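You operate a simulated robot arm through the tools that you are given. There is no shell and no other tool.

You are at the controls of a simulated robot arm. One attempt, no reset.

TASK
Squeeze the grey layered block in the bonding press at the card's load for five seconds.
Fine: table in to its stop and fingers out from under the plate before winding, it gives up to 300 newtons; load within a tenth of the card's, one 10 newton step under counts; wind the plate right up, then draw the table out.

The check looks at the end state, three seconds after you hand in, the way a careful person would. Anything else that was tipped, shoved, dropped, spilled or broken makes it a failure.

THE ROBOT
A 7-joint arm with a three-finger gripper, fixed in place. Base frame: the origin is at the foot of the arm, x ahead of it, y to its left, z up; the work surface is at about z = 0.9. Lengths are in m, angles in rad, forces in N, time in s.
With the tool pointing down near the work surface it reaches from about 0.14 to 0.88 m from the base axis. Its first joint turns from -2.897 to 2.897 rad. Payload 2.94 kg.
The TCP is the grasp point between the finger pads, 0.03 m short of the fingertips. In the tool frame z runs along the fingers and y along their closing line. The gripper opens to 0.132 m. The gripper's body begins 0.107 m behind the TCP.
Orientation is that of the tool frame in the base frame, as [roll, pitch, yaw] about the fixed x, y, z axes, in that order (R = Rz(yaw) Ry(pitch) Rx(roll)). With the fingers straight down and closing along the base's y, the tool's x points along the base's -x, its y along +y and its z along -z.

THE INTERFACE
- The arm moves only by the tool nudge_tool. Its argument "motion" is a list of rows, each a list of 7 numbers: the shift along the tool's x, y, z in mm, then the turn, a rotation vector about the tool's x, y, z in rad, then the opening, from 0 (shut) to 1 (fully open). In form: [[x, y, z, rx, ry, rz, fingers], ...]. A call has 1 to 20 rows; each row is the pose to reach, as a shift and turn from the pose commanded when the call began, along the tool's axes at that moment. Each row takes 0.2 s and may step no farther than 0.05 m and 0.15 rad from the row before; otherwise, or with a gripper value out of range, the whole call is refused. A pose out of reach is approached as far as the arm can. The call stops where the force on the tool passes 60 N (or 10 N more than at its start, if that is more) or the arm is blocked; 0.2 s more then pass. Each finger halts on what it meets, pressing with about 30 N; the grip force reading is that of the motor and also rises with nothing between the fingers. The clock runs only during rows and for 0.2 s after the last one: add rows that repeat a pose to give the fingers time. The reply holds the time, the measured pose of the TCP, the force on the tool along the base axes, the opening and the grip force, in the units named above and with some noise, with the torque about the TCP (base axes, N m) and any sound that the robot's microphone picked up.
- Cameras (640 x 400 px; columns grow to the right, rows downward): "scene" is fixed at [0.3978, 0.6491, 1.6416]; the picture's right is [-0.99, -0.11, 0.00], its down [-0.08, 0.67, -0.74] and it looks along [0.08, -0.73, -0.68] (base axes); focal length 289 px, centre (320, 200). "wrist" rides on the gripper at [0.072, 0.003, -0.144] in the tool frame; the picture's right is [-0.04, 1.00, 0.00], its down [-0.88, -0.04, -0.48] and it looks along [-0.47, -0.02, 0.88] (tool axes); focal length 256 px, centre (320, 200). There is no depth. A picture from a camera that has moved, and an enlarged one, comes with that camera's place and axes in the base frame and with its lens.
- capture(camera): a new picture of that camera. It takes no simulated time.
- lift_body(by): slides the trunk up (or, below 0, down) by that many m; the arm rides with it, the base frame stays. It gives what a move gives, with no picture.
- zoom(camera, box): a new picture of the part [left, top, right, bottom] of that camera's present view, enlarged. It takes no simulated time.
- sign_off(): hands the job in; it is judged then, once.

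Nothing tells you positions but the pictures and the camera data. Unless the task says otherwise, let go and move clear before handing in.

The tools are called after "Emit:" by a JSON object that holds its "api" and its "payload". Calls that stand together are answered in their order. nudge_tool: Moves the arm, as the interface text tells. Its arguments: {"type":"object","properties":{"motion":{"type":"array","items":{"type":"array","items":{"type":"number"}}}},"required":["motion"]} The other tools are called the same way: lift_body (by) slides the trunk up or down; capture (camera) takes a picture; zoom (camera, box) takes an enlarged picture of a part of a camera's view; sign_off () hands the job in.

At the start:

```text
t: 0.0
position: [0.5616, 0.1232, 1.3964]
tool_rot: [3.141, -0.001, -3.142]
wrist_force: [1.0, 0.4, 1.1]
wrist_torque: [0.01, 0.01, 0.0]
width: 0.1321
gripper_force: 0.1
trunk travel left (down, up): [-0.3, 0.24]
```

scene: 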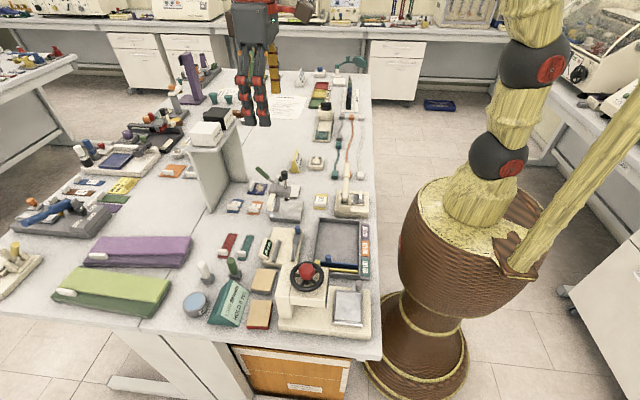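
wrist: 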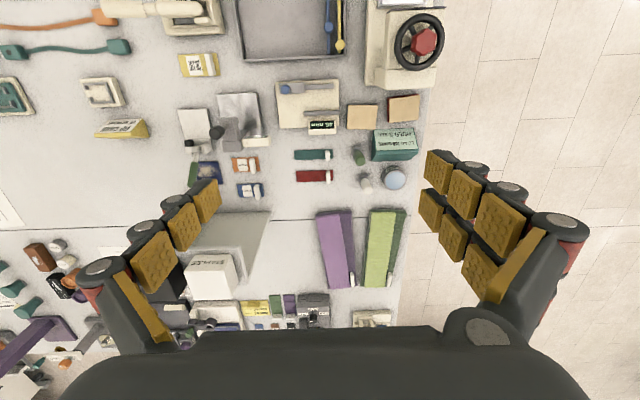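

I see a bench with a press that has a black handwheel with a red hub, near the bench's front edge, and a card beside it. I'll zoom in on the press, the card and the blocks before moving.

Emit:
{"api": "zoom", "payload": {"camera": "scene", "box": [180, 220, 400, 360]}}

Emit:
{"api": "zoom", "payload": {"camera": "wrist", "box": [260, 0, 460, 125]}}

Emit:
{"api": "zoom", "payload": {"camera": "wrist", "box": [260, 75, 460, 200]}}

Emit:
{"api": "zoom", "payload": {"camera": "scene", "box": [260, 240, 390, 345]}}

```text
2.86 times, centred on (290, 290) of scene
camera zoom: at [0.3978, 0.6491, 1.6416], right [-0.99, -0.11, 0.0], down [-0.08, 0.67, -0.74], along [0.08, -0.73, -0.68], focal length 827 px, centre (406, -57)
```

zoom: 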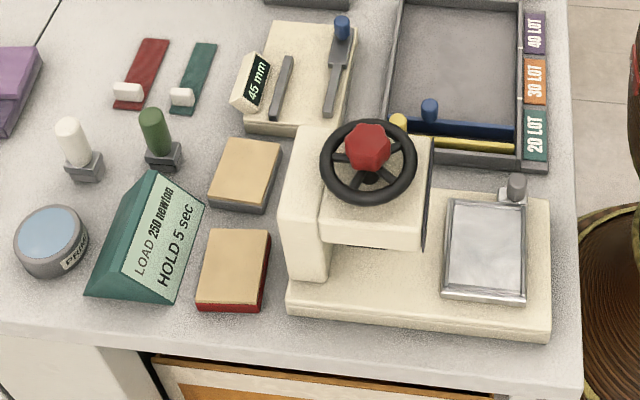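

```text
3.20 times, centred on (360, 62) of wrist
camera zoom: at [0.4903, 0.1258, 1.5408], right [0.04, 1.0, 0.0], down [0.88, -0.04, 0.48], along [0.47, -0.02, -0.88], focal length 819 px, centre (192, 640)
```

zoom: 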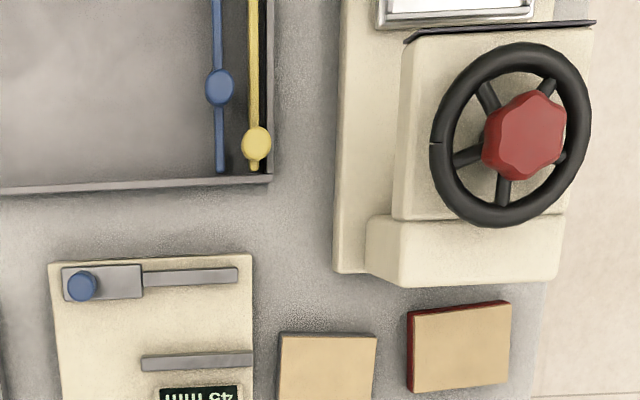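

```text
3.20 times, centred on (360, 138) of wrist
camera zoom: at [0.4903, 0.1258, 1.5408], right [0.04, 1.0, 0.0], down [0.88, -0.04, 0.48], along [0.47, -0.02, -0.88], focal length 819 px, centre (192, 400)
```

zoom: 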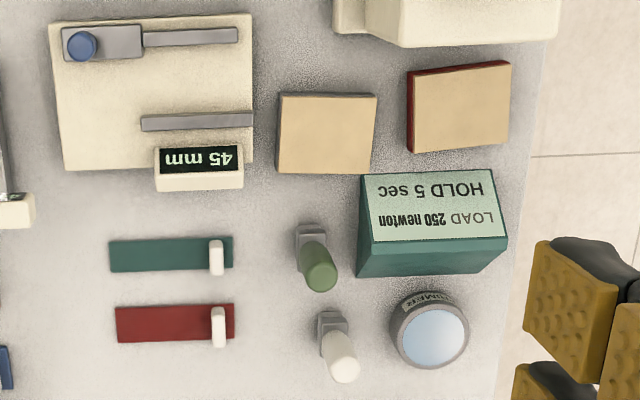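

```text
3.81 times, centred on (325, 292) of scene
camera zoom: at [0.3978, 0.6491, 1.6416], right [-0.99, -0.11, 0.0], down [-0.08, 0.67, -0.74], along [0.08, -0.73, -0.68], focal length 1103 px, centre (301, -152)
```

zoom: 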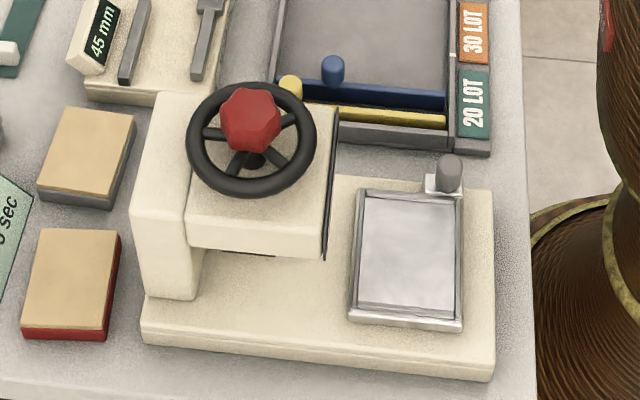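

The card on the teal wedge reads "LOAD 250 newton, HOLD 5 sec". The press has a wheel at about (0.467, 0.286, 1.084) and its silver table is drawn out at about (0.365, 0.288). The grey block lies at about (0.60, 0.22), with a red one beside it at y≈0.30. I'll move the arm back and tilt the camera to see the front of the press and its gauge.

Emit:
{"api": "nudge_tool", "payload": {"motion": [[31, 16.7, 14.6, 0, 0, 0, 1], [62, 33.4, 29.2, 0, 0, 0, 1], [93, 50.1, 43.8, 0, 0, 0, 1], [124, 66.8, 58.4, 0, 0, 0, 1], [155, 83.5, 73, 0, -0.1, 0, 1], [186, 100.2, 87.6, 0, -0.2, 0, 1], [217, 116.9, 102.2, 0, -0.3, 0, 1], [248, 133.6, 116.8, 0, -0.4, 0, 1], [279, 150.3, 131.4, 0, -0.45, 0, 1], [310, 167, 146, 0, -0.5, 0, 1]]}}

Emit:
{"api": "capture", "payload": {"camera": "wrist"}}

```text
t: 2.2
position: [0.2532, 0.2906, 1.2517]
tool_rot: [3.142, 0.501, -3.14]
wrist_force: [0.0, -1.1, 0.2]
wrist_torque: [0.01, -0.02, 0.01]
width: 0.1321
gripper_force: 0.1
trunk travel left (down, up): [-0.3, 0.24]
```

```text
taken
camera wrist: at [0.1217, 0.2933, 1.3434], right [0.04, 1.0, 0.02], down [0.54, -0.04, 0.84], along [0.84, -0.02, -0.54], focal length 256 px, centre (320, 200)
```

wrist: 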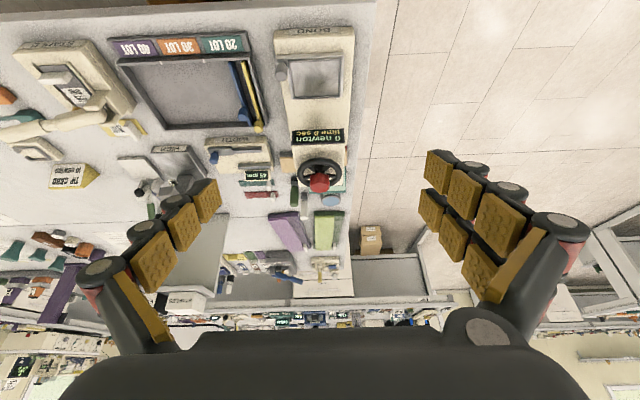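

Emit:
{"api": "zoom", "payload": {"camera": "wrist", "box": [250, 20, 380, 102]}}

Emit:
{"api": "zoom", "payload": {"camera": "wrist", "box": [250, 110, 380, 215]}}

Emit:
{"api": "zoom", "payload": {"camera": "scene", "box": [330, 270, 380, 335]}}

```text
4.88 times, centred on (315, 61) of wrist
camera zoom: at [0.1217, 0.2933, 1.3434], right [0.04, 1.0, 0.02], down [0.54, -0.04, 0.84], along [0.84, -0.02, -0.54], focal length 1249 px, centre (344, 878)
```

zoom: 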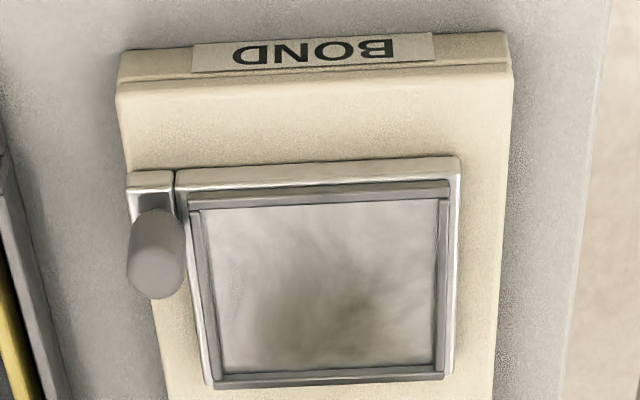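

```text
3.81 times, centred on (315, 162) of wrist
camera zoom: at [0.1217, 0.2933, 1.3434], right [0.04, 1.0, 0.02], down [0.54, -0.04, 0.84], along [0.84, -0.02, -0.54], focal length 975 px, centre (339, 343)
```

zoom: 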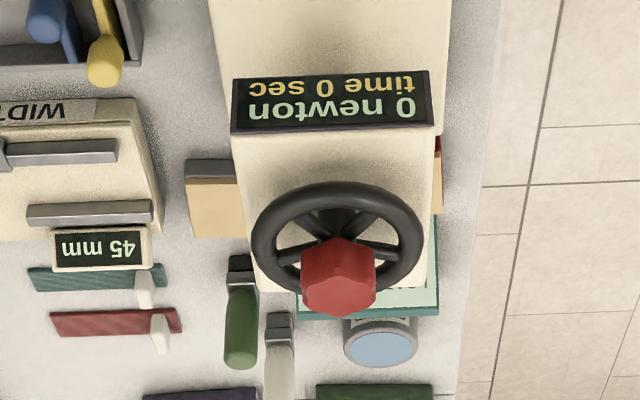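

```text
6.15 times, centred on (355, 302) of scene
camera zoom: at [0.3978, 0.6491, 1.6416], right [-0.99, -0.11, 0.0], down [-0.08, 0.67, -0.74], along [0.08, -0.73, -0.68], focal length 1781 px, centre (105, -431)
```

zoom: 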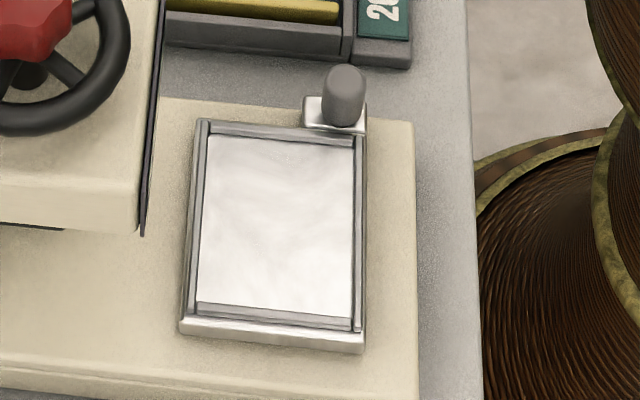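

The display on the head reads "0 newton, time 0 sec". The table is a framed tray, inside about 61 by 78 mm, with a grey knob at its -x/-y corner. Next I'll straighten the tool and go above the grey block for a closer look.

Emit:
{"api": "nudge_tool", "payload": {"motion": [[-38.1, -8.8, 20.8, 0, 0.1, 0, 1], [-76.1, -17.7, 41.6, 0, 0.2, 0, 1], [-114.2, -26.5, 62.4, 0, 0.3, 0, 1], [-152.3, -35.3, 83.2, 0, 0.4, 0, 1], [-190.3, -44.1, 104, 0, 0.5, 0, 1], [-228.4, -53, 124.8, 0, 0.5, 0, 1], [-266.4, -61.8, 145.6, 0, 0.5, 0, 1], [-304.5, -70.6, 166.4, 0, 0.5, 0, 1]]}}

Emit:
{"api": "capture", "payload": {"camera": "wrist"}}

```text
t: 4.0
position: [0.596, 0.2203, 1.2481]
tool_rot: [3.14, -0.002, 3.141]
wrist_force: [0.0, 0.7, -0.5]
wrist_torque: [0.01, 0.04, 0.02]
width: 0.132
gripper_force: 0.0
trunk travel left (down, up): [-0.3, 0.24]
```

```text
taken
camera wrist: at [0.5254, 0.2232, 1.3923], right [0.04, 1.0, 0.0], down [0.88, -0.04, 0.47], along [0.47, -0.02, -0.88], focal length 256 px, centre (320, 200)
```

wrist: 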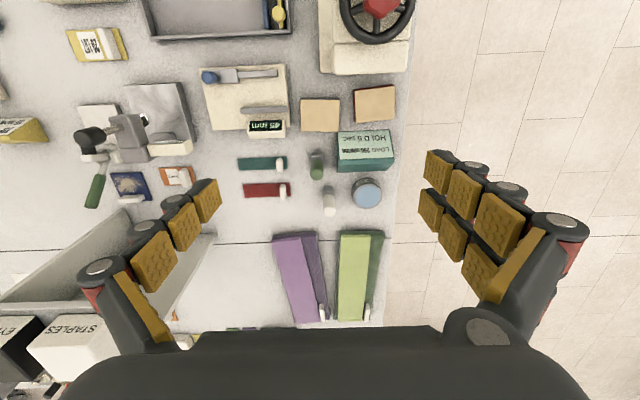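

The grey block is at about (0.605, 0.220). The WIDTH gauge sits close on its -y side and the red block on its +y side. I'll zoom in to judge the gaps.

Emit:
{"api": "zoom", "payload": {"camera": "wrist", "box": [230, 60, 410, 172]}}

Emit:
{"api": "zoom", "payload": {"camera": "scene", "box": [230, 220, 310, 335]}}

```text
3.56 times, centred on (320, 116) of wrist
camera zoom: at [0.5254, 0.2232, 1.3923], right [0.04, 1.0, 0.0], down [0.88, -0.04, 0.47], along [0.47, -0.02, -0.88], focal length 910 px, centre (320, 499)
```

zoom: 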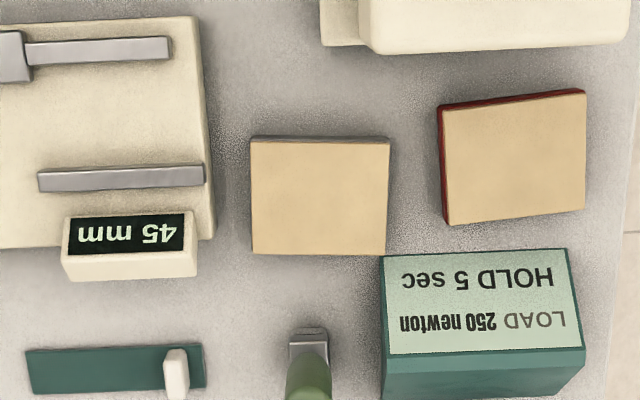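

```text
3.48 times, centred on (270, 278) of scene
camera zoom: at [0.3978, 0.6491, 1.6416], right [-0.99, -0.11, 0.0], down [-0.08, 0.67, -0.74], along [0.08, -0.73, -0.68], focal length 1007 px, centre (494, -70)
```

zoom: 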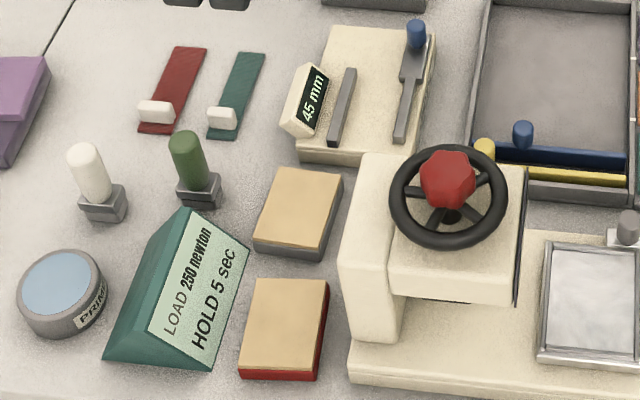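

The grey block is about 69 by 52 mm and roughly 20 mm tall, with an estimated 19 mm gap on its -y side. I'll come down to z≈1.04 above it for a precise view before going in.

Emit:
{"api": "nudge_tool", "payload": {"motion": [[-4, 0.8, 45, 0, 0, 0, 0.62], [-9, 1.7, 90, 0, 0, 0, 0.62], [-9, 1.7, 135, 0, 0, 0, 0.62], [-9, 1.7, 180, 0, 0, 0, 0.62], [-9, 1.7, 205, 0, 0, 0, 0.62], [-9, 1.7, 205, 0, 0, 0, 0.62]]}}

Emit:
{"api": "capture", "payload": {"camera": "wrist"}}

Emit:
{"api": "zoom", "payload": {"camera": "scene", "box": [220, 230, 320, 330]}}

```text
t: 5.4
position: [0.6072, 0.2207, 1.0467]
tool_rot: [-3.142, 0.0, 3.141]
wrist_force: [0.7, 0.9, -1.2]
wrist_torque: [0.02, 0.01, 0.0]
width: 0.0816
gripper_force: 0.0
trunk travel left (down, up): [-0.3, 0.24]
```

```text
taken
camera wrist: at [0.5364, 0.2239, 1.1904], right [0.04, 1.0, 0.0], down [0.88, -0.04, 0.48], along [0.48, -0.02, -0.88], focal length 256 px, centre (320, 200)
```

wrist: 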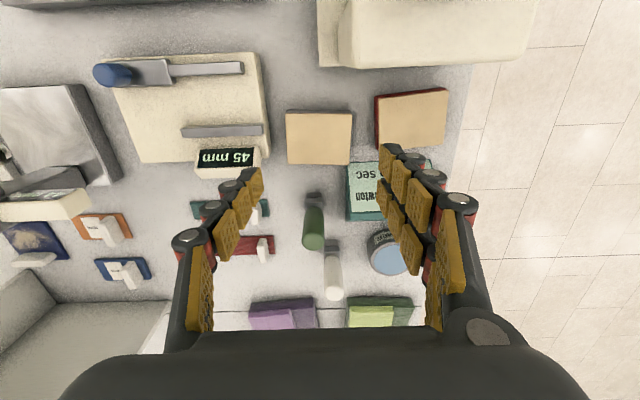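

```text
4.00 times, centred on (270, 280) of scene
camera zoom: at [0.3978, 0.6491, 1.6416], right [-0.99, -0.11, 0.0], down [-0.08, 0.67, -0.74], along [0.08, -0.73, -0.68], focal length 1158 px, centre (520, -120)
```

zoom: 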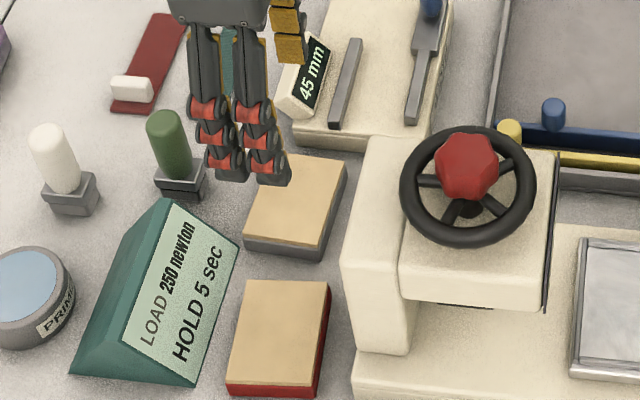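

Emit:
{"api": "zoom", "payload": {"camera": "wrist", "box": [240, 80, 400, 180]}}

```text
4.00 times, centred on (320, 130) of wrist
camera zoom: at [0.5364, 0.2239, 1.1904], right [0.04, 1.0, 0.0], down [0.88, -0.04, 0.48], along [0.48, -0.02, -0.88], focal length 1024 px, centre (320, 480)
```

zoom: 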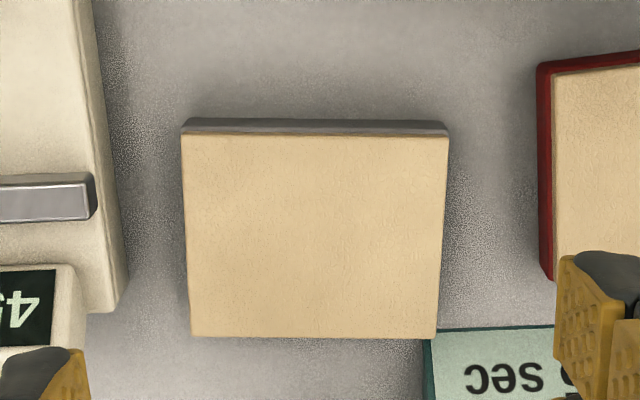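

The block centre is about 2.5 mm toward +x of the tool axis, with a yaw of about -0.05 rad and its top near z = 0.922. I'll align the tool and go down partway, then check the finger gaps.

Emit:
{"api": "nudge_tool", "payload": {"motion": [[-2.5, 0, 30, 0, 0, 0.05, 0.6], [-2.5, 0, 55, 0, 0, 0.05, 0.6], [-2.5, 0, 75, 0, 0, 0.05, 0.6], [-2.5, 0, 75, 0, 0, 0.05, 0.6]]}}

Emit:
{"api": "zoom", "payload": {"camera": "wrist", "box": [200, 90, 440, 240]}}

Emit:
{"api": "zoom", "payload": {"camera": "scene", "box": [220, 230, 320, 330]}}

```text
t: 6.4
position: [0.6099, 0.2194, 0.9697]
tool_rot: [3.141, 0.0, 3.09]
wrist_force: [0.7, 0.0, 0.0]
wrist_torque: [-0.01, 0.01, 0.0]
width: 0.0791
gripper_force: 0.0
trunk travel left (down, up): [-0.3, 0.24]
```

```text
2.67 times, centred on (320, 165) of wrist
camera zoom: at [0.5398, 0.2268, 1.1156], right [0.09, 1.0, 0.0], down [0.88, -0.08, 0.48], along [0.47, -0.04, -0.88], focal length 683 px, centre (320, 293)
```

zoom: 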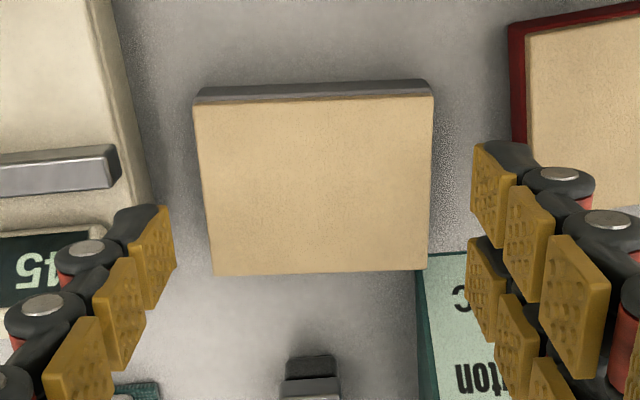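

```text
4.00 times, centred on (270, 280) of scene
camera zoom: at [0.3978, 0.6491, 1.6416], right [-0.99, -0.11, 0.0], down [-0.08, 0.67, -0.74], along [0.08, -0.73, -0.68], focal length 1158 px, centre (520, -120)
```

zoom: 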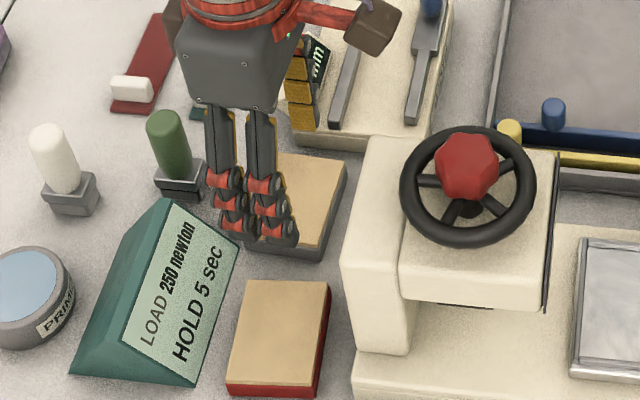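

The fingers straddle the block with about 4 mm to spare on each side. I'll go down so the tips are about 8 mm above the bench, then close.

Emit:
{"api": "nudge_tool", "payload": {"motion": [[0, 0.3, 12, 0, 0, 0, 0.6], [0, 0.3, 24, 0, 0, 0, 0.6], [0, 0.3, 32, 0, 0, 0, 0.6], [0, 0.3, 32, 0, 0, 0, 0.6]]}}

Emit:
{"api": "zoom", "payload": {"camera": "wrist", "box": [200, 90, 440, 240]}}

Emit:
{"api": "zoom", "payload": {"camera": "scene", "box": [220, 230, 320, 330]}}

```text
t: 7.4
position: [0.6099, 0.2213, 0.9415]
tool_rot: [-3.141, 0.0, 3.089]
wrist_force: [0.1, 0.0, 0.6]
wrist_torque: [-0.03, -0.01, -0.04]
width: 0.079
gripper_force: 0.0
trunk travel left (down, up): [-0.3, 0.24]
```

```text
2.67 times, centred on (320, 165) of wrist
camera zoom: at [0.5392, 0.2287, 1.0849], right [0.09, 1.0, 0.0], down [0.88, -0.08, 0.48], along [0.47, -0.04, -0.88], focal length 683 px, centre (320, 293)
```

zoom: 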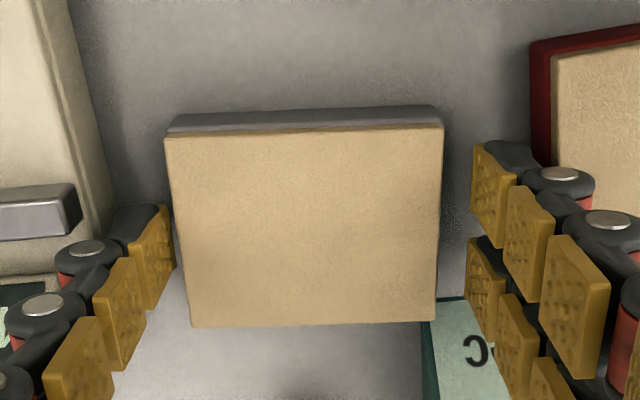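

```text
4.00 times, centred on (270, 280) of scene
camera zoom: at [0.3978, 0.6491, 1.6416], right [-0.99, -0.11, 0.0], down [-0.08, 0.67, -0.74], along [0.08, -0.73, -0.68], focal length 1158 px, centre (520, -120)
```

zoom: 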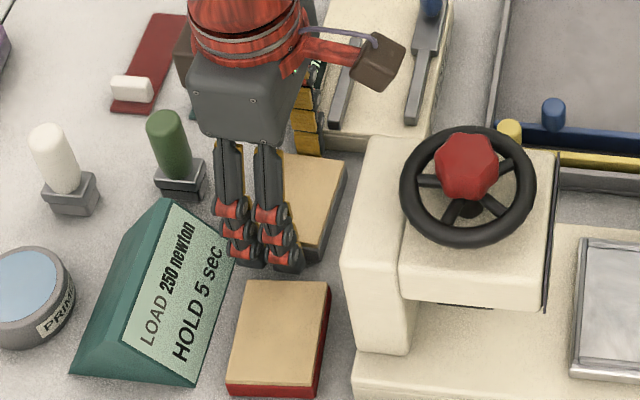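

The fingers straddle the block with no contact force. I'll close on it and lift straight up.

Emit:
{"api": "nudge_tool", "payload": {"motion": [[0, 0, 0, 0, 0, 0, 0.45], [0, 0, 0, 0, 0, 0, 0.3], [0, 0, 0, 0, 0, 0, 0.2], [0, 0, 0, 0, 0, 0, 0.2]]}}

Emit:
{"api": "zoom", "payload": {"camera": "wrist", "box": [200, 90, 440, 240]}}

```text
t: 8.4
position: [0.6104, 0.2226, 0.9413]
tool_rot: [-3.141, 0.001, 3.091]
wrist_force: [0.8, -1.3, 4.2]
wrist_torque: [-0.11, 0.02, -0.05]
width: 0.0695
gripper_force: 30.3
trunk travel left (down, up): [-0.3, 0.24]
```

```text
2.67 times, centred on (320, 165) of wrist
camera zoom: at [0.5391, 0.2285, 1.0854], right [0.09, 1.0, 0.0], down [0.88, -0.08, 0.48], along [0.47, -0.04, -0.88], focal length 683 px, centre (320, 293)
```

zoom: 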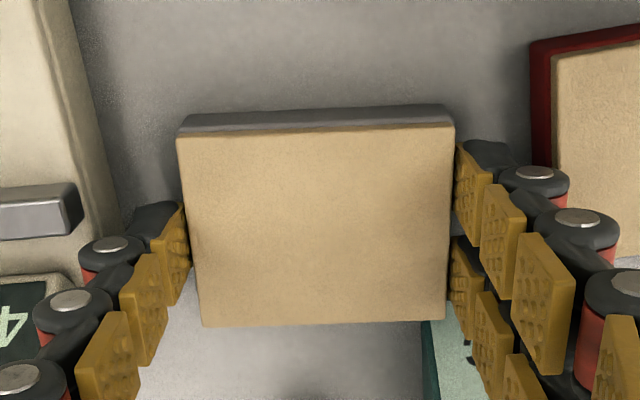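

The block is gripped, with the width at 69.5 mm and 30 N of grip. I'll lift it high, clear of the wheel, and move toward the press, stopping where I can see the tray past the block.

Emit:
{"api": "nudge_tool", "payload": {"motion": [[0, 0, -8, 0, 0, 0, 0.2], [0, 0, -25, 0, 0, 0, 0.2], [0, 0, -60, 0, 0, 0, 0.2], [0, 0, -100, 0, 0, 0, 0.2], [0, 0, -140, 0, 0, 0, 0.2], [0, 0, -180, 0, 0, 0, 0.2], [0, 0, -220, 0, 0, 0, 0.2], [0, 0, -260, 0, 0, 0, 0.2], [0, 0, -300, 0, 0, 0, 0.2], [33, 11.4, -300, 0, 0, -0.01, 0.2], [66, 22.7, -300, 0, 0, -0.02, 0.2], [98, 34.1, -300, 0, 0, -0.03, 0.2], [131, 45.4, -300, 0, 0, -0.04, 0.2], [163, 56.8, -300, 0, 0, -0.05, 0.2], [163, 56.8, -300, 0, 0, -0.05, 0.2]]}}

Emit:
{"api": "capture", "payload": {"camera": "wrist"}}

Emit:
{"api": "capture", "payload": {"camera": "scene"}}

```text
t: 11.6
position: [0.4499, 0.2874, 1.238]
tool_rot: [3.141, 0.0, 3.142]
wrist_force: [0.3, 0.1, -1.4]
wrist_torque: [0.0, -0.01, 0.0]
width: 0.069
gripper_force: 30.1
trunk travel left (down, up): [-0.3, 0.24]
```

```text
taken
camera wrist: at [0.3786, 0.2915, 1.3831], right [0.04, 1.0, 0.0], down [0.88, -0.04, 0.48], along [0.47, -0.02, -0.88], focal length 256 px, centre (320, 200)
```

wrist: 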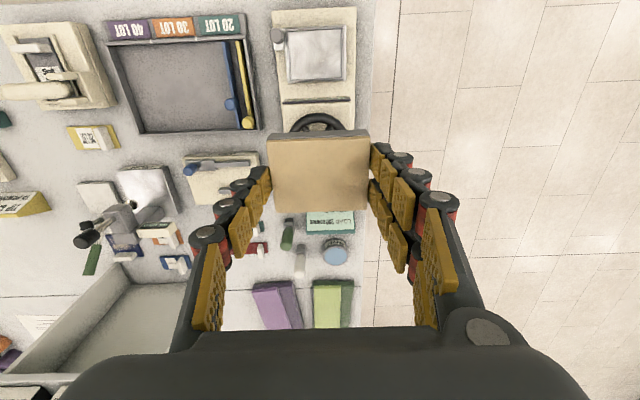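

```text
taken
```

scene: 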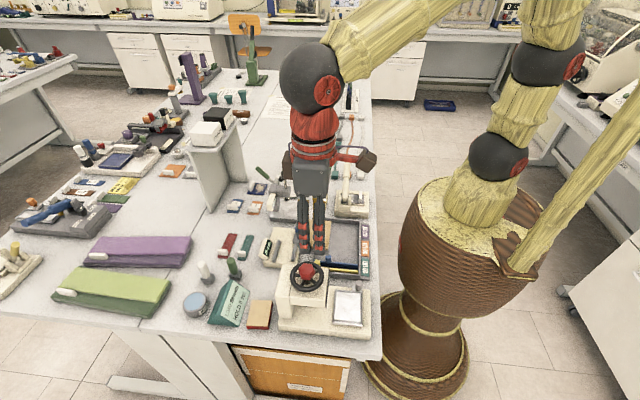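

Emit:
{"api": "zoom", "payload": {"camera": "wrist", "box": [240, 5, 390, 145]}}

Emit:
{"api": "zoom", "payload": {"camera": "scene", "box": [280, 200, 380, 340]}}

```text
2.86 times, centred on (315, 75) of wrist
camera zoom: at [0.3786, 0.2915, 1.3831], right [0.04, 1.0, 0.0], down [0.88, -0.04, 0.48], along [0.47, -0.02, -0.88], focal length 731 px, centre (334, 557)
```

zoom: 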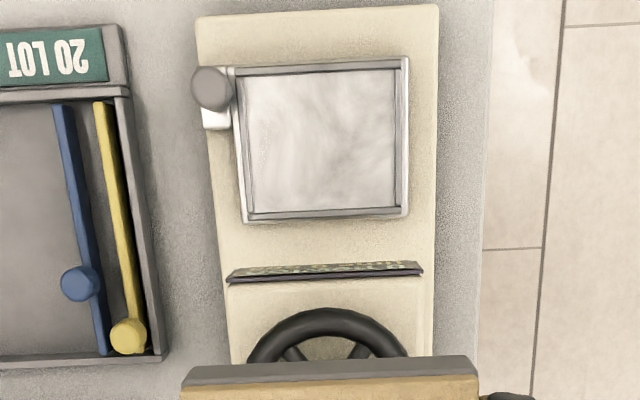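

```text
2.86 times, centred on (330, 270) of scene
camera zoom: at [0.3978, 0.6491, 1.6416], right [-0.99, -0.11, 0.0], down [-0.08, 0.67, -0.74], along [0.08, -0.73, -0.68], focal length 827 px, centre (291, 0)
```

zoom: 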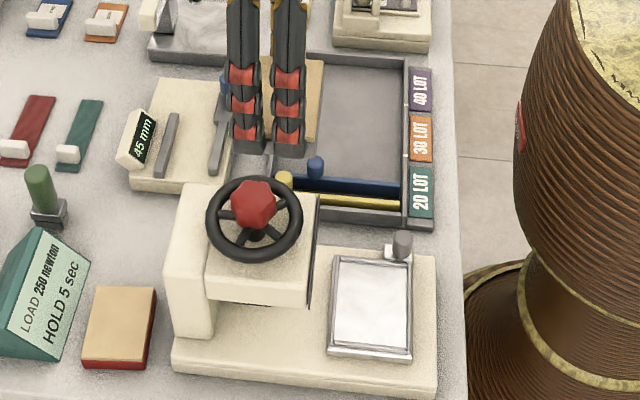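

Emit:
{"api": "zoom", "payload": {"camera": "wrist", "box": [265, 10, 361, 70]}}

Emit:
{"api": "zoom", "payload": {"camera": "scene", "box": [320, 272, 384, 336]}}

```text
6.67 times, centred on (313, 40) of wrist
camera zoom: at [0.3786, 0.2915, 1.3831], right [0.04, 1.0, 0.0], down [0.88, -0.04, 0.48], along [0.47, -0.02, -0.88], focal length 1707 px, centre (367, 1267)
```

zoom: 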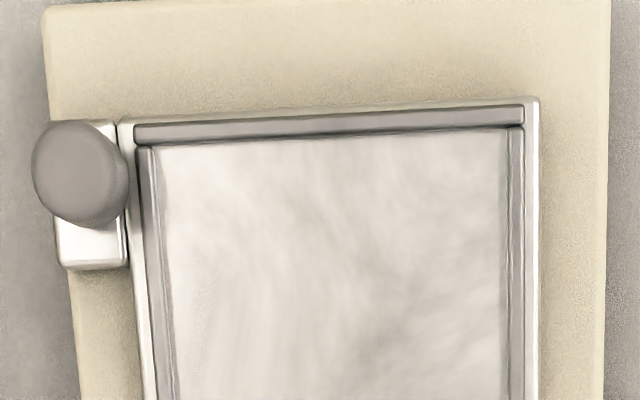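

```text
6.25 times, centred on (352, 304) of scene
camera zoom: at [0.3978, 0.6491, 1.6416], right [-0.99, -0.11, 0.0], down [-0.08, 0.67, -0.74], along [0.08, -0.73, -0.68], focal length 1809 px, centre (120, -450)
```

zoom: 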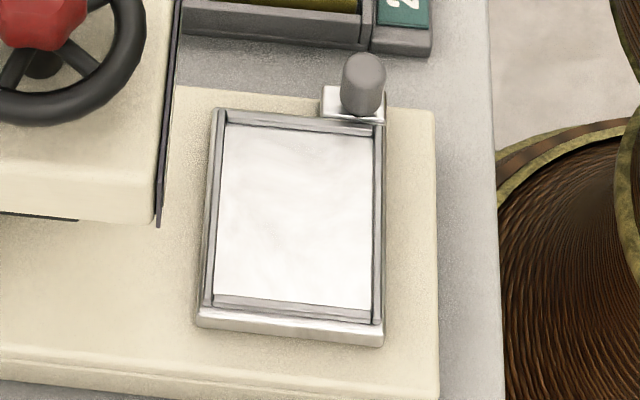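

The tray has a floor surrounded by low raised rails, with its centre at about (0.368, 0.285) and the floor near z≈0.945. I'll carry the block over it and descend partway, then check the alignment.

Emit:
{"api": "nudge_tool", "payload": {"motion": [[41, -0.5, 0, 0, 0, 0, 0.2], [82, -1, 0, 0, 0, 0, 0.2], [82, -1, 40, 0, 0, 0, 0.2], [82, -1, 80, 0, 0, 0, 0.2], [82, -1, 120, 0, 0, 0, 0.2], [82, -1, 160, 0, 0, 0, 0.2], [82, -1, 180, 0, 0, 0, 0.2], [82, -1, 180, 0, 0, 0, 0.2]]}}

Emit:
{"api": "capture", "payload": {"camera": "wrist"}}

Emit:
{"api": "zoom", "payload": {"camera": "scene", "box": [290, 240, 390, 340]}}

```text
t: 13.4
position: [0.3686, 0.289, 1.0581]
tool_rot: [-3.141, -0.001, -3.141]
wrist_force: [-0.6, -0.4, -1.9]
wrist_torque: [0.04, 0.01, 0.04]
width: 0.0693
gripper_force: 30.1
trunk travel left (down, up): [-0.3, 0.24]
```

```text
taken
camera wrist: at [0.2971, 0.2916, 1.203], right [0.04, 1.0, 0.0], down [0.88, -0.04, 0.48], along [0.48, -0.02, -0.88], focal length 256 px, centre (320, 200)
```

wrist: 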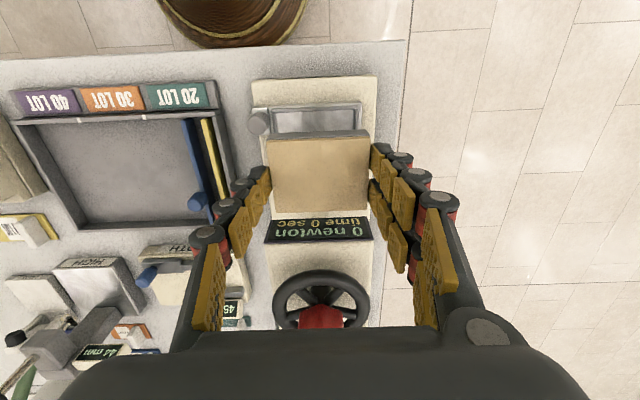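

```text
4.00 times, centred on (340, 290) of scene
camera zoom: at [0.3978, 0.6491, 1.6416], right [-0.99, -0.11, 0.0], down [-0.08, 0.67, -0.74], along [0.08, -0.73, -0.68], focal length 1158 px, centre (240, -160)
```

zoom: 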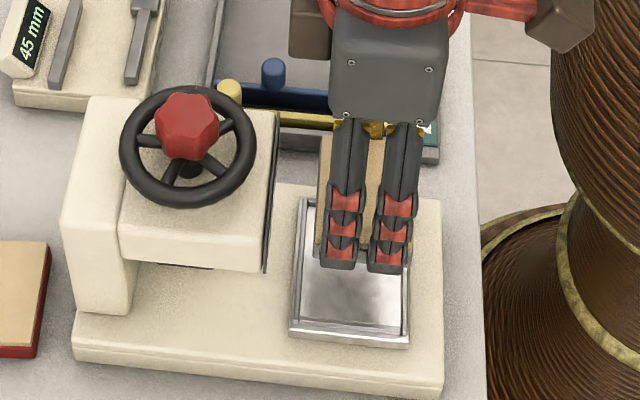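

Emit:
{"api": "zoom", "payload": {"camera": "wrist", "box": [230, 65, 400, 171]}}

```text
3.76 times, centred on (315, 118) of wrist
camera zoom: at [0.2971, 0.2916, 1.203], right [0.04, 1.0, 0.0], down [0.88, -0.04, 0.48], along [0.48, -0.02, -0.88], focal length 964 px, centre (339, 509)
```

zoom: 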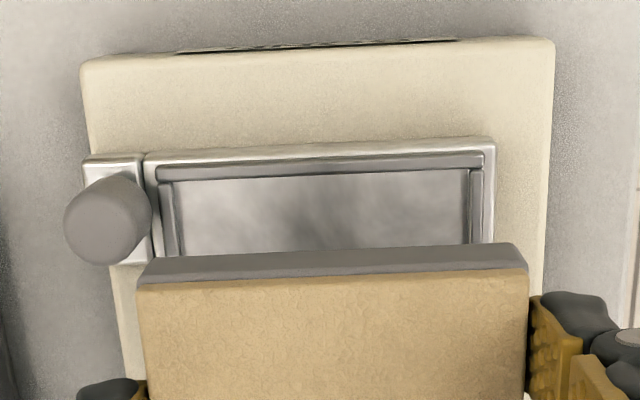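

Compared with the tool axis, the tray centre is about 3.4 mm toward -y and 3.5 mm toward +x. I'll correct for that and lower to just above the rails, then check again.

Emit:
{"api": "nudge_tool", "payload": {"motion": [[-3.5, -3.4, 0, 0, 0, 0, 0.2], [-3.5, -3.4, 25, 0, 0, 0, 0.2], [-3.5, -3.4, 45, 0, 0, 0, 0.2], [-3.5, -3.4, 55, 0, 0, 0, 0.2], [-3.5, -3.4, 55, 0, 0, 0, 0.2]]}}

Emit:
{"api": "zoom", "payload": {"camera": "wrist", "box": [230, 85, 410, 225]}}

Emit:
{"api": "zoom", "payload": {"camera": "scene", "box": [320, 262, 384, 336]}}

```text
t: 14.6
position: [0.3719, 0.2821, 1.003]
tool_rot: [-3.141, -0.001, 3.141]
wrist_force: [0.4, -0.3, -1.2]
wrist_torque: [-0.01, 0.05, 0.0]
width: 0.069
gripper_force: 30.1
trunk travel left (down, up): [-0.3, 0.24]
```

```text
2.86 times, centred on (320, 155) of wrist
camera zoom: at [0.3006, 0.2854, 1.1473], right [0.04, 1.0, 0.0], down [0.88, -0.04, 0.48], along [0.48, -0.02, -0.88], focal length 731 px, centre (320, 329)
```

zoom: 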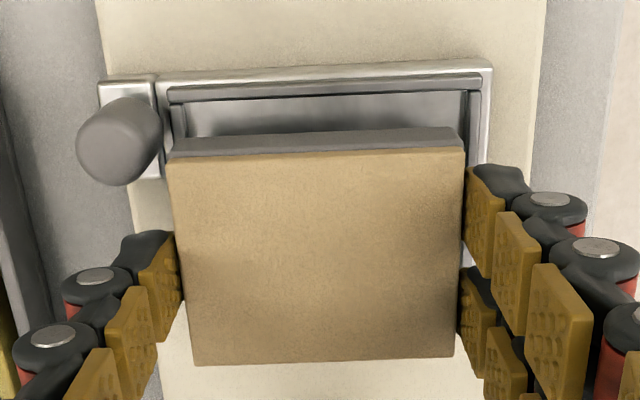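

```text
5.41 times, centred on (352, 299) of scene
camera zoom: at [0.3978, 0.6491, 1.6416], right [-0.99, -0.11, 0.0], down [-0.08, 0.67, -0.74], along [0.08, -0.73, -0.68], focal length 1564 px, centre (147, -335)
```

zoom: 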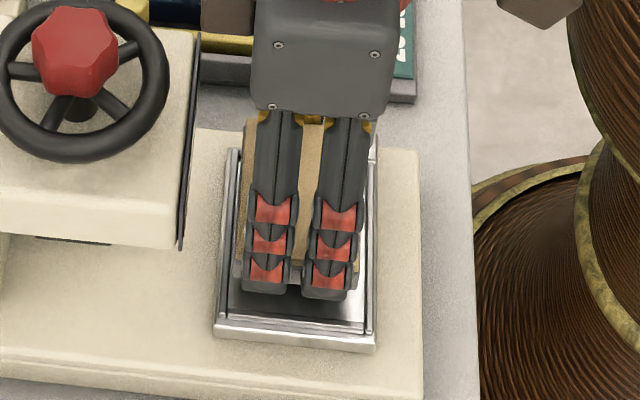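

Emit:
{"api": "zoom", "payload": {"camera": "wrist", "box": [255, 95, 415, 155]}}

```text
4.00 times, centred on (335, 125) of wrist
camera zoom: at [0.3006, 0.2854, 1.1473], right [0.04, 1.0, 0.0], down [0.88, -0.04, 0.48], along [0.48, -0.02, -0.88], focal length 1024 px, centre (260, 500)
```

zoom: 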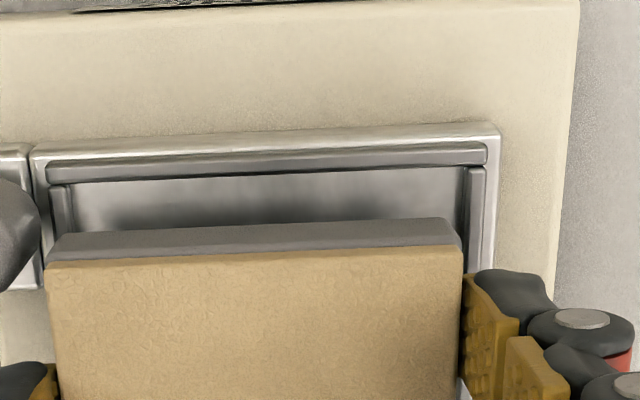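

The block now sits about 3.4 mm too far toward -y of the tray, because the last move overshot. I'll correct y and look again.

Emit:
{"api": "nudge_tool", "payload": {"motion": [[0, 1.7, 0, 0, 0, 0, 0.2], [0, 3.4, 0, 0, 0, 0, 0.2], [0, 3.4, 0, 0, 0, 0, 0.2], [0, 3.4, 0, 0, 0, 0, 0.2]]}}

Emit:
{"api": "zoom", "payload": {"camera": "wrist", "box": [255, 95, 415, 155]}}

Emit:
{"api": "zoom", "payload": {"camera": "scene", "box": [330, 285, 370, 335]}}

```text
t: 15.6
position: [0.3709, 0.2854, 1.0038]
tool_rot: [-3.141, -0.001, 3.139]
wrist_force: [0.6, -0.3, -1.1]
wrist_torque: [0.01, 0.01, -0.02]
width: 0.0694
gripper_force: 30.3
trunk travel left (down, up): [-0.3, 0.24]
```

```text
4.00 times, centred on (335, 125) of wrist
camera zoom: at [0.2999, 0.2884, 1.1479], right [0.04, 1.0, 0.0], down [0.88, -0.04, 0.48], along [0.48, -0.02, -0.88], focal length 1024 px, centre (260, 500)
```

zoom: 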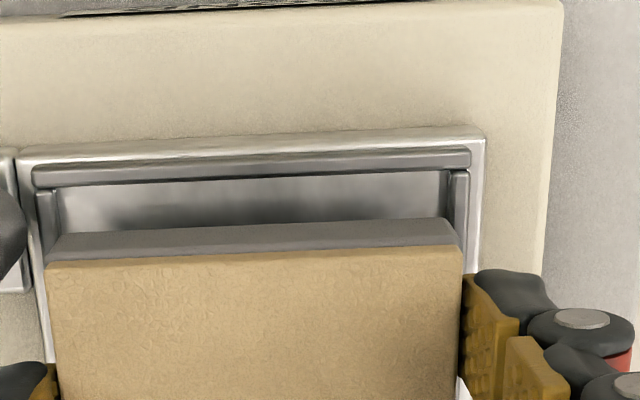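

```text
8.00 times, centred on (350, 310) of scene
camera zoom: at [0.3978, 0.6491, 1.6416], right [-0.99, -0.11, 0.0], down [-0.08, 0.67, -0.74], along [0.08, -0.73, -0.68], focal length 2315 px, centre (80, -680)
```

zoom: 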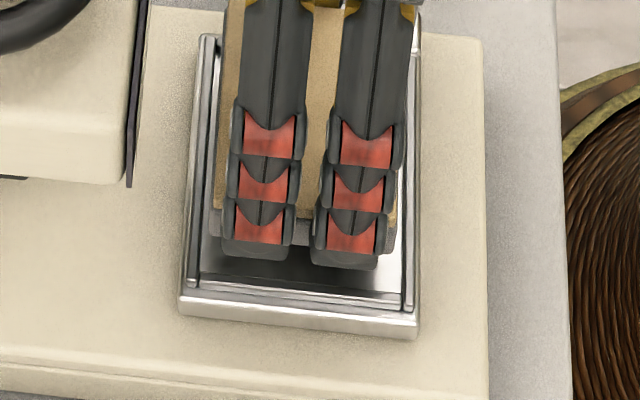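

The block is now centred over the tray in both x and y. I'll lower it gently and watch the force for contact.

Emit:
{"api": "nudge_tool", "payload": {"motion": [[0, 0, 6, 0, 0, 0, 0.2], [0, 0, 11, 0, 0, 0, 0.2], [0, 0, 14, 0, 0, 0, 0.2], [0, 0, 14, 0, 0, 0, 0.2]]}}

Emit:
{"api": "zoom", "payload": {"camera": "wrist", "box": [255, 95, 415, 155]}}

Emit:
{"api": "zoom", "payload": {"camera": "scene", "box": [330, 285, 370, 335]}}

```text
t: 16.6
position: [0.3712, 0.2849, 0.9901]
tool_rot: [3.141, -0.002, 3.141]
wrist_force: [0.2, 0.4, -0.9]
wrist_torque: [-0.03, -0.01, 0.01]
width: 0.069
gripper_force: 30.1
trunk travel left (down, up): [-0.3, 0.24]
```

```text
4.00 times, centred on (335, 125) of wrist
camera zoom: at [0.3, 0.2886, 1.1334], right [0.04, 1.0, 0.0], down [0.88, -0.04, 0.48], along [0.48, -0.02, -0.88], focal length 1024 px, centre (260, 500)
```

zoom: 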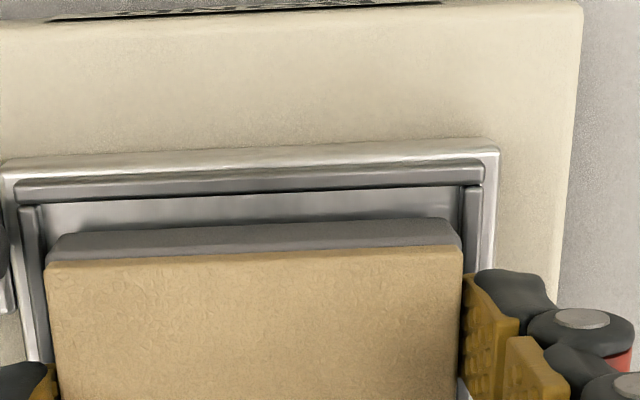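

```text
8.00 times, centred on (350, 310) of scene
camera zoom: at [0.3978, 0.6491, 1.6416], right [-0.99, -0.11, 0.0], down [-0.08, 0.67, -0.74], along [0.08, -0.73, -0.68], focal length 2315 px, centre (80, -680)
```

zoom: 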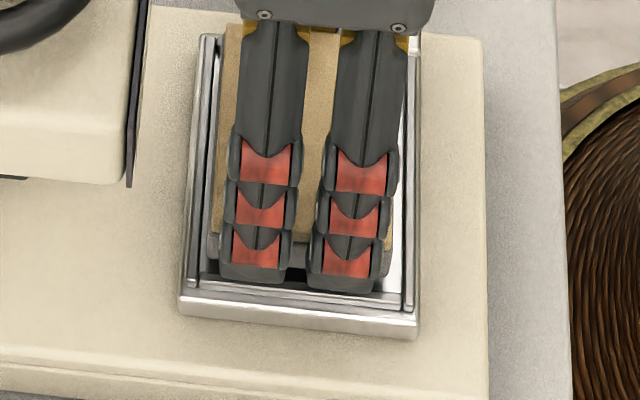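

There is no contact yet at TCP z≈0.990. I'll keep going down in small steps.

Emit:
{"api": "nudge_tool", "payload": {"motion": [[0, 0, 2, 0, 0, 0, 0.2], [0, 0, 4, 0, 0, 0, 0.2], [0, 0, 4, 0, 0, 0, 0.2]]}}

Emit:
{"api": "nudge_tool", "payload": {"motion": [[0, 0, 1, 0, 0, 0, 0.2], [0, 0, 2, 0, 0, 0, 0.2], [0, 0, 2, 0, 0, 0, 0.2]]}}

```text
t: 17.4
position: [0.3715, 0.2861, 0.9858]
tool_rot: [-3.141, 0.0, 3.141]
wrist_force: [-0.5, -0.7, -0.5]
wrist_torque: [0.01, 0.01, 0.01]
width: 0.0688
gripper_force: 30.0
trunk travel left (down, up): [-0.3, 0.24]
```

```text
t: 18.2
position: [0.3695, 0.2854, 0.9837]
tool_rot: [-3.14, 0.0, -3.141]
wrist_force: [0.2, 0.8, 1.6]
wrist_torque: [0.02, -0.03, 0.04]
width: 0.0694
gripper_force: 29.6
trunk travel left (down, up): [-0.3, 0.24]
```

Emit:
{"api": "nudge_tool", "payload": {"motion": [[0, 0, 1, 0, 0, 0, 0.2], [0, 0, 2, 0, 0, 0, 0.2], [0, 0, 2, 0, 0, 0, 0.2]]}}

Emit:
{"api": "zoom", "payload": {"camera": "wrist", "box": [255, 95, 415, 155]}}

Emit:
{"api": "zoom", "payload": {"camera": "scene", "box": [330, 285, 370, 335]}}

```text
t: 19.0
position: [0.3703, 0.2851, 0.9833]
tool_rot: [3.139, 0.001, 3.141]
wrist_force: [-1.1, -2.2, 17.0]
wrist_torque: [-0.29, 0.16, 0.03]
width: 0.0692
gripper_force: 29.4
trunk travel left (down, up): [-0.3, 0.24]
```

```text
4.00 times, centred on (335, 125) of wrist
camera zoom: at [0.2996, 0.2885, 1.1272], right [0.04, 1.0, 0.0], down [0.88, -0.04, 0.48], along [0.48, -0.02, -0.88], focal length 1024 px, centre (260, 500)
```

zoom: 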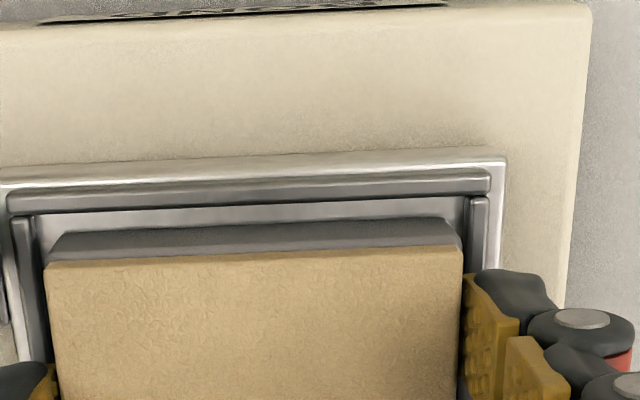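

```text
8.00 times, centred on (350, 310) of scene
camera zoom: at [0.3978, 0.6491, 1.6416], right [-0.99, -0.11, 0.0], down [-0.08, 0.67, -0.74], along [0.08, -0.73, -0.68], focal length 2315 px, centre (80, -680)
```

zoom: 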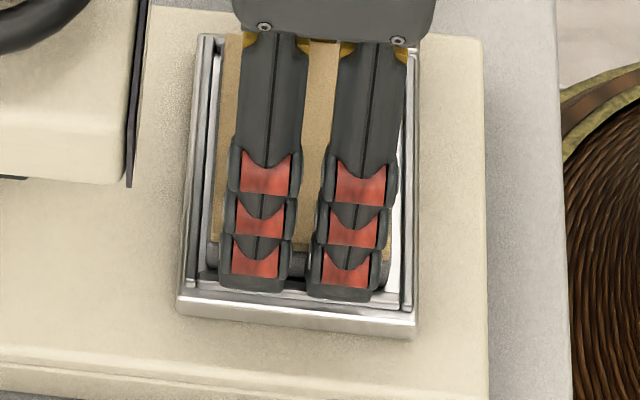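

Contact came at TCP z≈0.983 with the block inside the rails. I'll ease off 1 mm, open slightly and rise straight up.

Emit:
{"api": "nudge_tool", "payload": {"motion": [[0, 0, -1.2, 0, 0, 0, 0.2], [0, 0, -1.2, 0, 0, 0, 0.56], [0, 0, -1.2, 0, 0, 0, 0.6], [0, 0, -1.2, 0, 0, 0, 0.6]]}}

Emit:
{"api": "zoom", "payload": {"camera": "wrist", "box": [235, 85, 415, 225]}}

```text
t: 20.0
position: [0.3716, 0.2865, 0.9821]
tool_rot: [3.14, 0.0, 3.141]
wrist_force: [-0.4, 0.1, 0.7]
wrist_torque: [-0.02, 0.0, -0.02]
width: 0.0794
gripper_force: 0.1
trunk travel left (down, up): [-0.3, 0.24]
```

```text
2.86 times, centred on (325, 155) of wrist
camera zoom: at [0.2995, 0.2884, 1.1272], right [0.04, 1.0, 0.0], down [0.88, -0.04, 0.48], along [0.47, -0.02, -0.88], focal length 731 px, centre (306, 329)
```

zoom: 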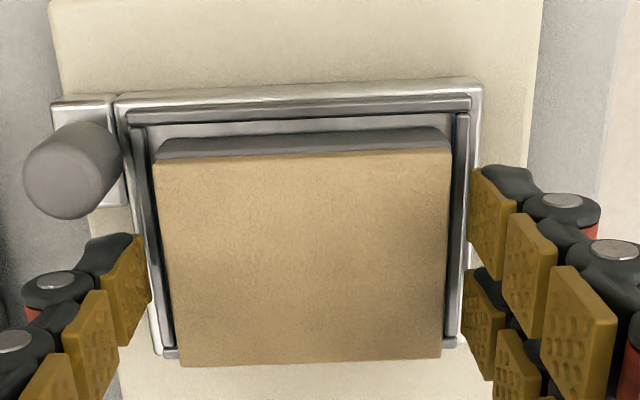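

The block is sitting inside the tray rails and has been released. I'll rise, turn the tool a quarter turn so the fingers close along x, and move to the -y side to look at the table's knob.

Emit:
{"api": "nudge_tool", "payload": {"motion": [[0, 0, -12, 0, 0, 0, 0.6], [0, 0, -50, 0, 0, 0, 0.6], [0, 0, -95, 0, 0, 0, 0.6], [0, 0, -140, 0, 0, 0, 0.6], [2, -10, -140, 0, 0, -0.143, 0.6], [4, -20, -140, 0, 0, -0.286, 0.6], [6, -30, -140, 0, 0, -0.428, 0.6], [8, -40, -140, 0, 0, -0.571, 0.6], [10, -50, -140, 0, 0, -0.714, 0.6], [12, -60, -140, 0, 0, -0.857, 0.6], [14, -70, -140, 0, 0, -1.0, 0.6], [16, -80, -140, 0, 0, -1.142, 0.6], [18, -90, -140, 0, 0, -1.285, 0.6], [20, -98, -140, 0, 0, -1.428, 0.6], [22, -106, -140, 0, 0, -1.571, 0.6]]}}

Emit:
{"api": "capture", "payload": {"camera": "wrist"}}

Emit:
{"api": "capture", "payload": {"camera": "scene"}}

```text
t: 23.2
position: [0.3494, 0.1792, 1.1243]
tool_rot: [3.14, 0.0, -1.569]
wrist_force: [0.4, -0.1, -1.4]
wrist_torque: [0.01, -0.02, 0.02]
width: 0.0791
gripper_force: 0.1
trunk travel left (down, up): [-0.3, 0.24]
```

```text
taken
camera wrist: at [0.3469, 0.1061, 1.2685], right [-1.0, 0.04, 0.0], down [0.04, 0.88, 0.48], along [0.02, 0.48, -0.88], focal length 256 px, centre (320, 200)
```

wrist: 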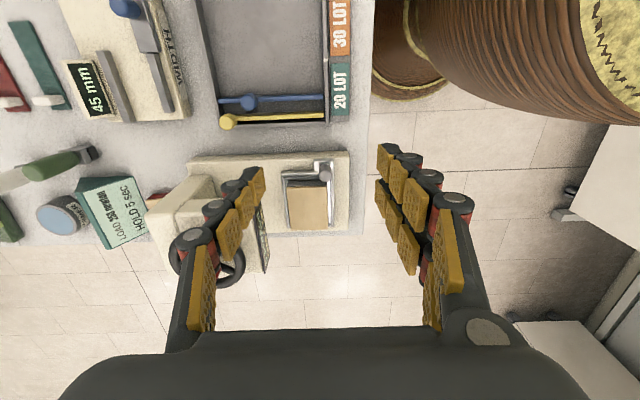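

```text
taken
```

scene: 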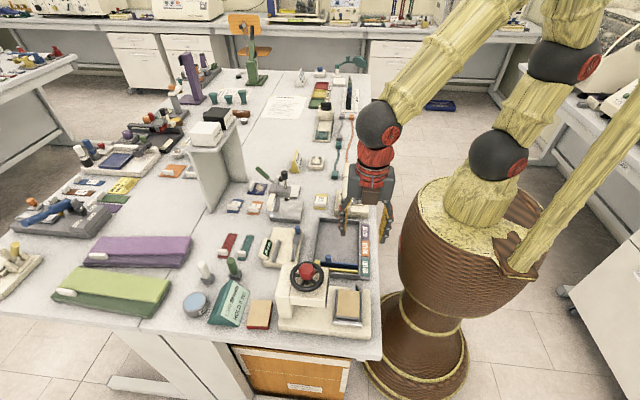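

Emit:
{"api": "zoom", "payload": {"camera": "wrist", "box": [270, 140, 370, 240]}}

Emit:
{"api": "zoom", "payload": {"camera": "scene", "box": [320, 272, 384, 336]}}

```text
4.00 times, centred on (320, 190) of wrist
camera zoom: at [0.3469, 0.1061, 1.2685], right [-1.0, 0.04, 0.0], down [0.04, 0.88, 0.48], along [0.02, 0.48, -0.88], focal length 1024 px, centre (320, 240)
```

zoom: 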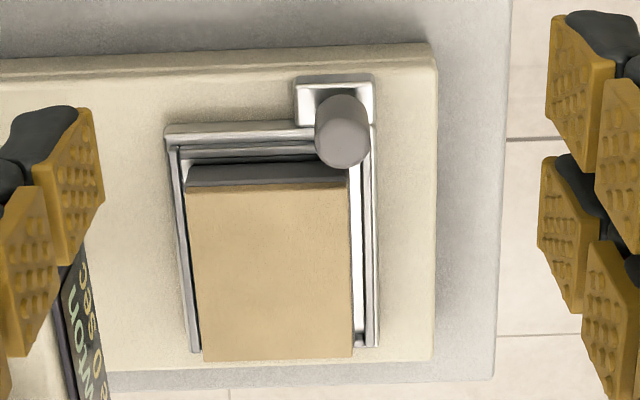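

```text
6.25 times, centred on (352, 304) of scene
camera zoom: at [0.3978, 0.6491, 1.6416], right [-0.99, -0.11, 0.0], down [-0.08, 0.67, -0.74], along [0.08, -0.73, -0.68], focal length 1809 px, centre (120, -450)
```

zoom: 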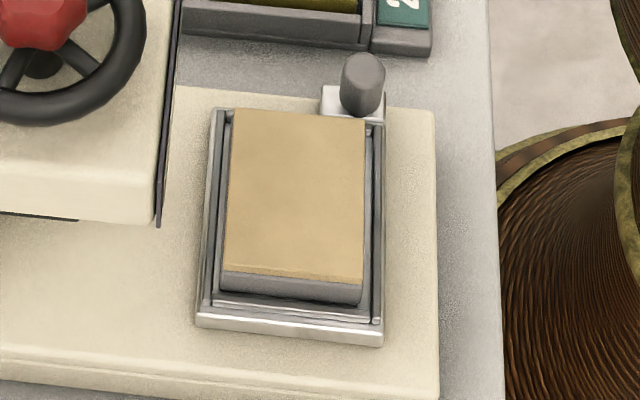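

The block is well seated. The table's knob stands at about (0.344, 0.2326), roughly 17 mm in diameter, with its top near z≈0.982. I'll tilt the fingers toward +y and go to a pre-grasp point above it.

Emit:
{"api": "nudge_tool", "payload": {"motion": [[-5, 1.5, 20, 0, -0.1, 0, 0.45], [-10, 3, 40, 0, -0.2, 0, 0.4], [-15, 4, 60, 0, -0.3, 0, 0.4], [-19, 5, 83, 0, -0.4, 0, 0.4], [-19, 5, 83, 0, -0.4, 0, 0.4], [-19, 5, 83, 0, -0.4, 0, 0.4]]}}

Emit:
{"api": "zoom", "payload": {"camera": "wrist", "box": [220, 100, 420, 225]}}

Emit:
{"api": "zoom", "payload": {"camera": "scene", "box": [290, 220, 400, 330]}}

```text
t: 24.6
position: [0.3451, 0.1995, 1.0406]
tool_rot: [3.14, 0.399, -1.571]
wrist_force: [-0.4, 0.4, -0.4]
wrist_torque: [-0.03, 0.04, -0.01]
width: 0.0529
gripper_force: 0.1
trunk travel left (down, up): [-0.3, 0.24]
```

```text
3.20 times, centred on (320, 162) of wrist
camera zoom: at [0.3428, 0.0763, 1.145], right [-1.0, 0.04, 0.02], down [0.04, 0.62, 0.78], along [0.02, 0.78, -0.62], focal length 819 px, centre (320, 320)
```

zoom: 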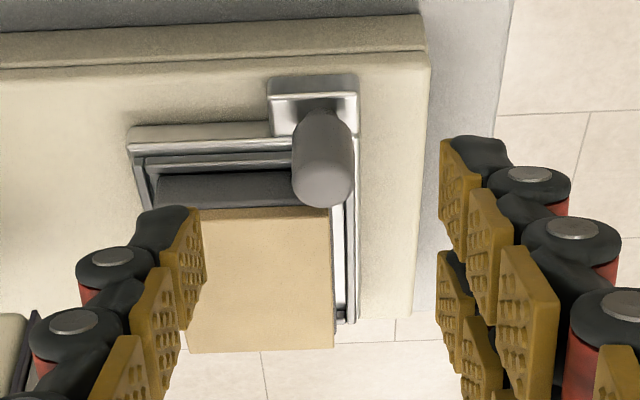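

```text
3.64 times, centred on (345, 275) of scene
camera zoom: at [0.3978, 0.6491, 1.6416], right [-0.99, -0.11, 0.0], down [-0.08, 0.67, -0.74], along [0.08, -0.73, -0.68], focal length 1052 px, centre (229, -73)
```

zoom: 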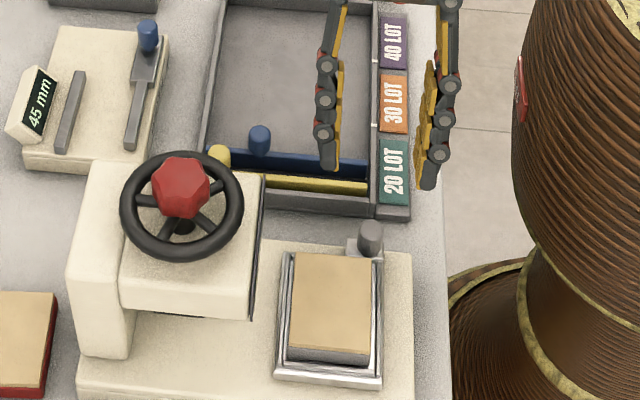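

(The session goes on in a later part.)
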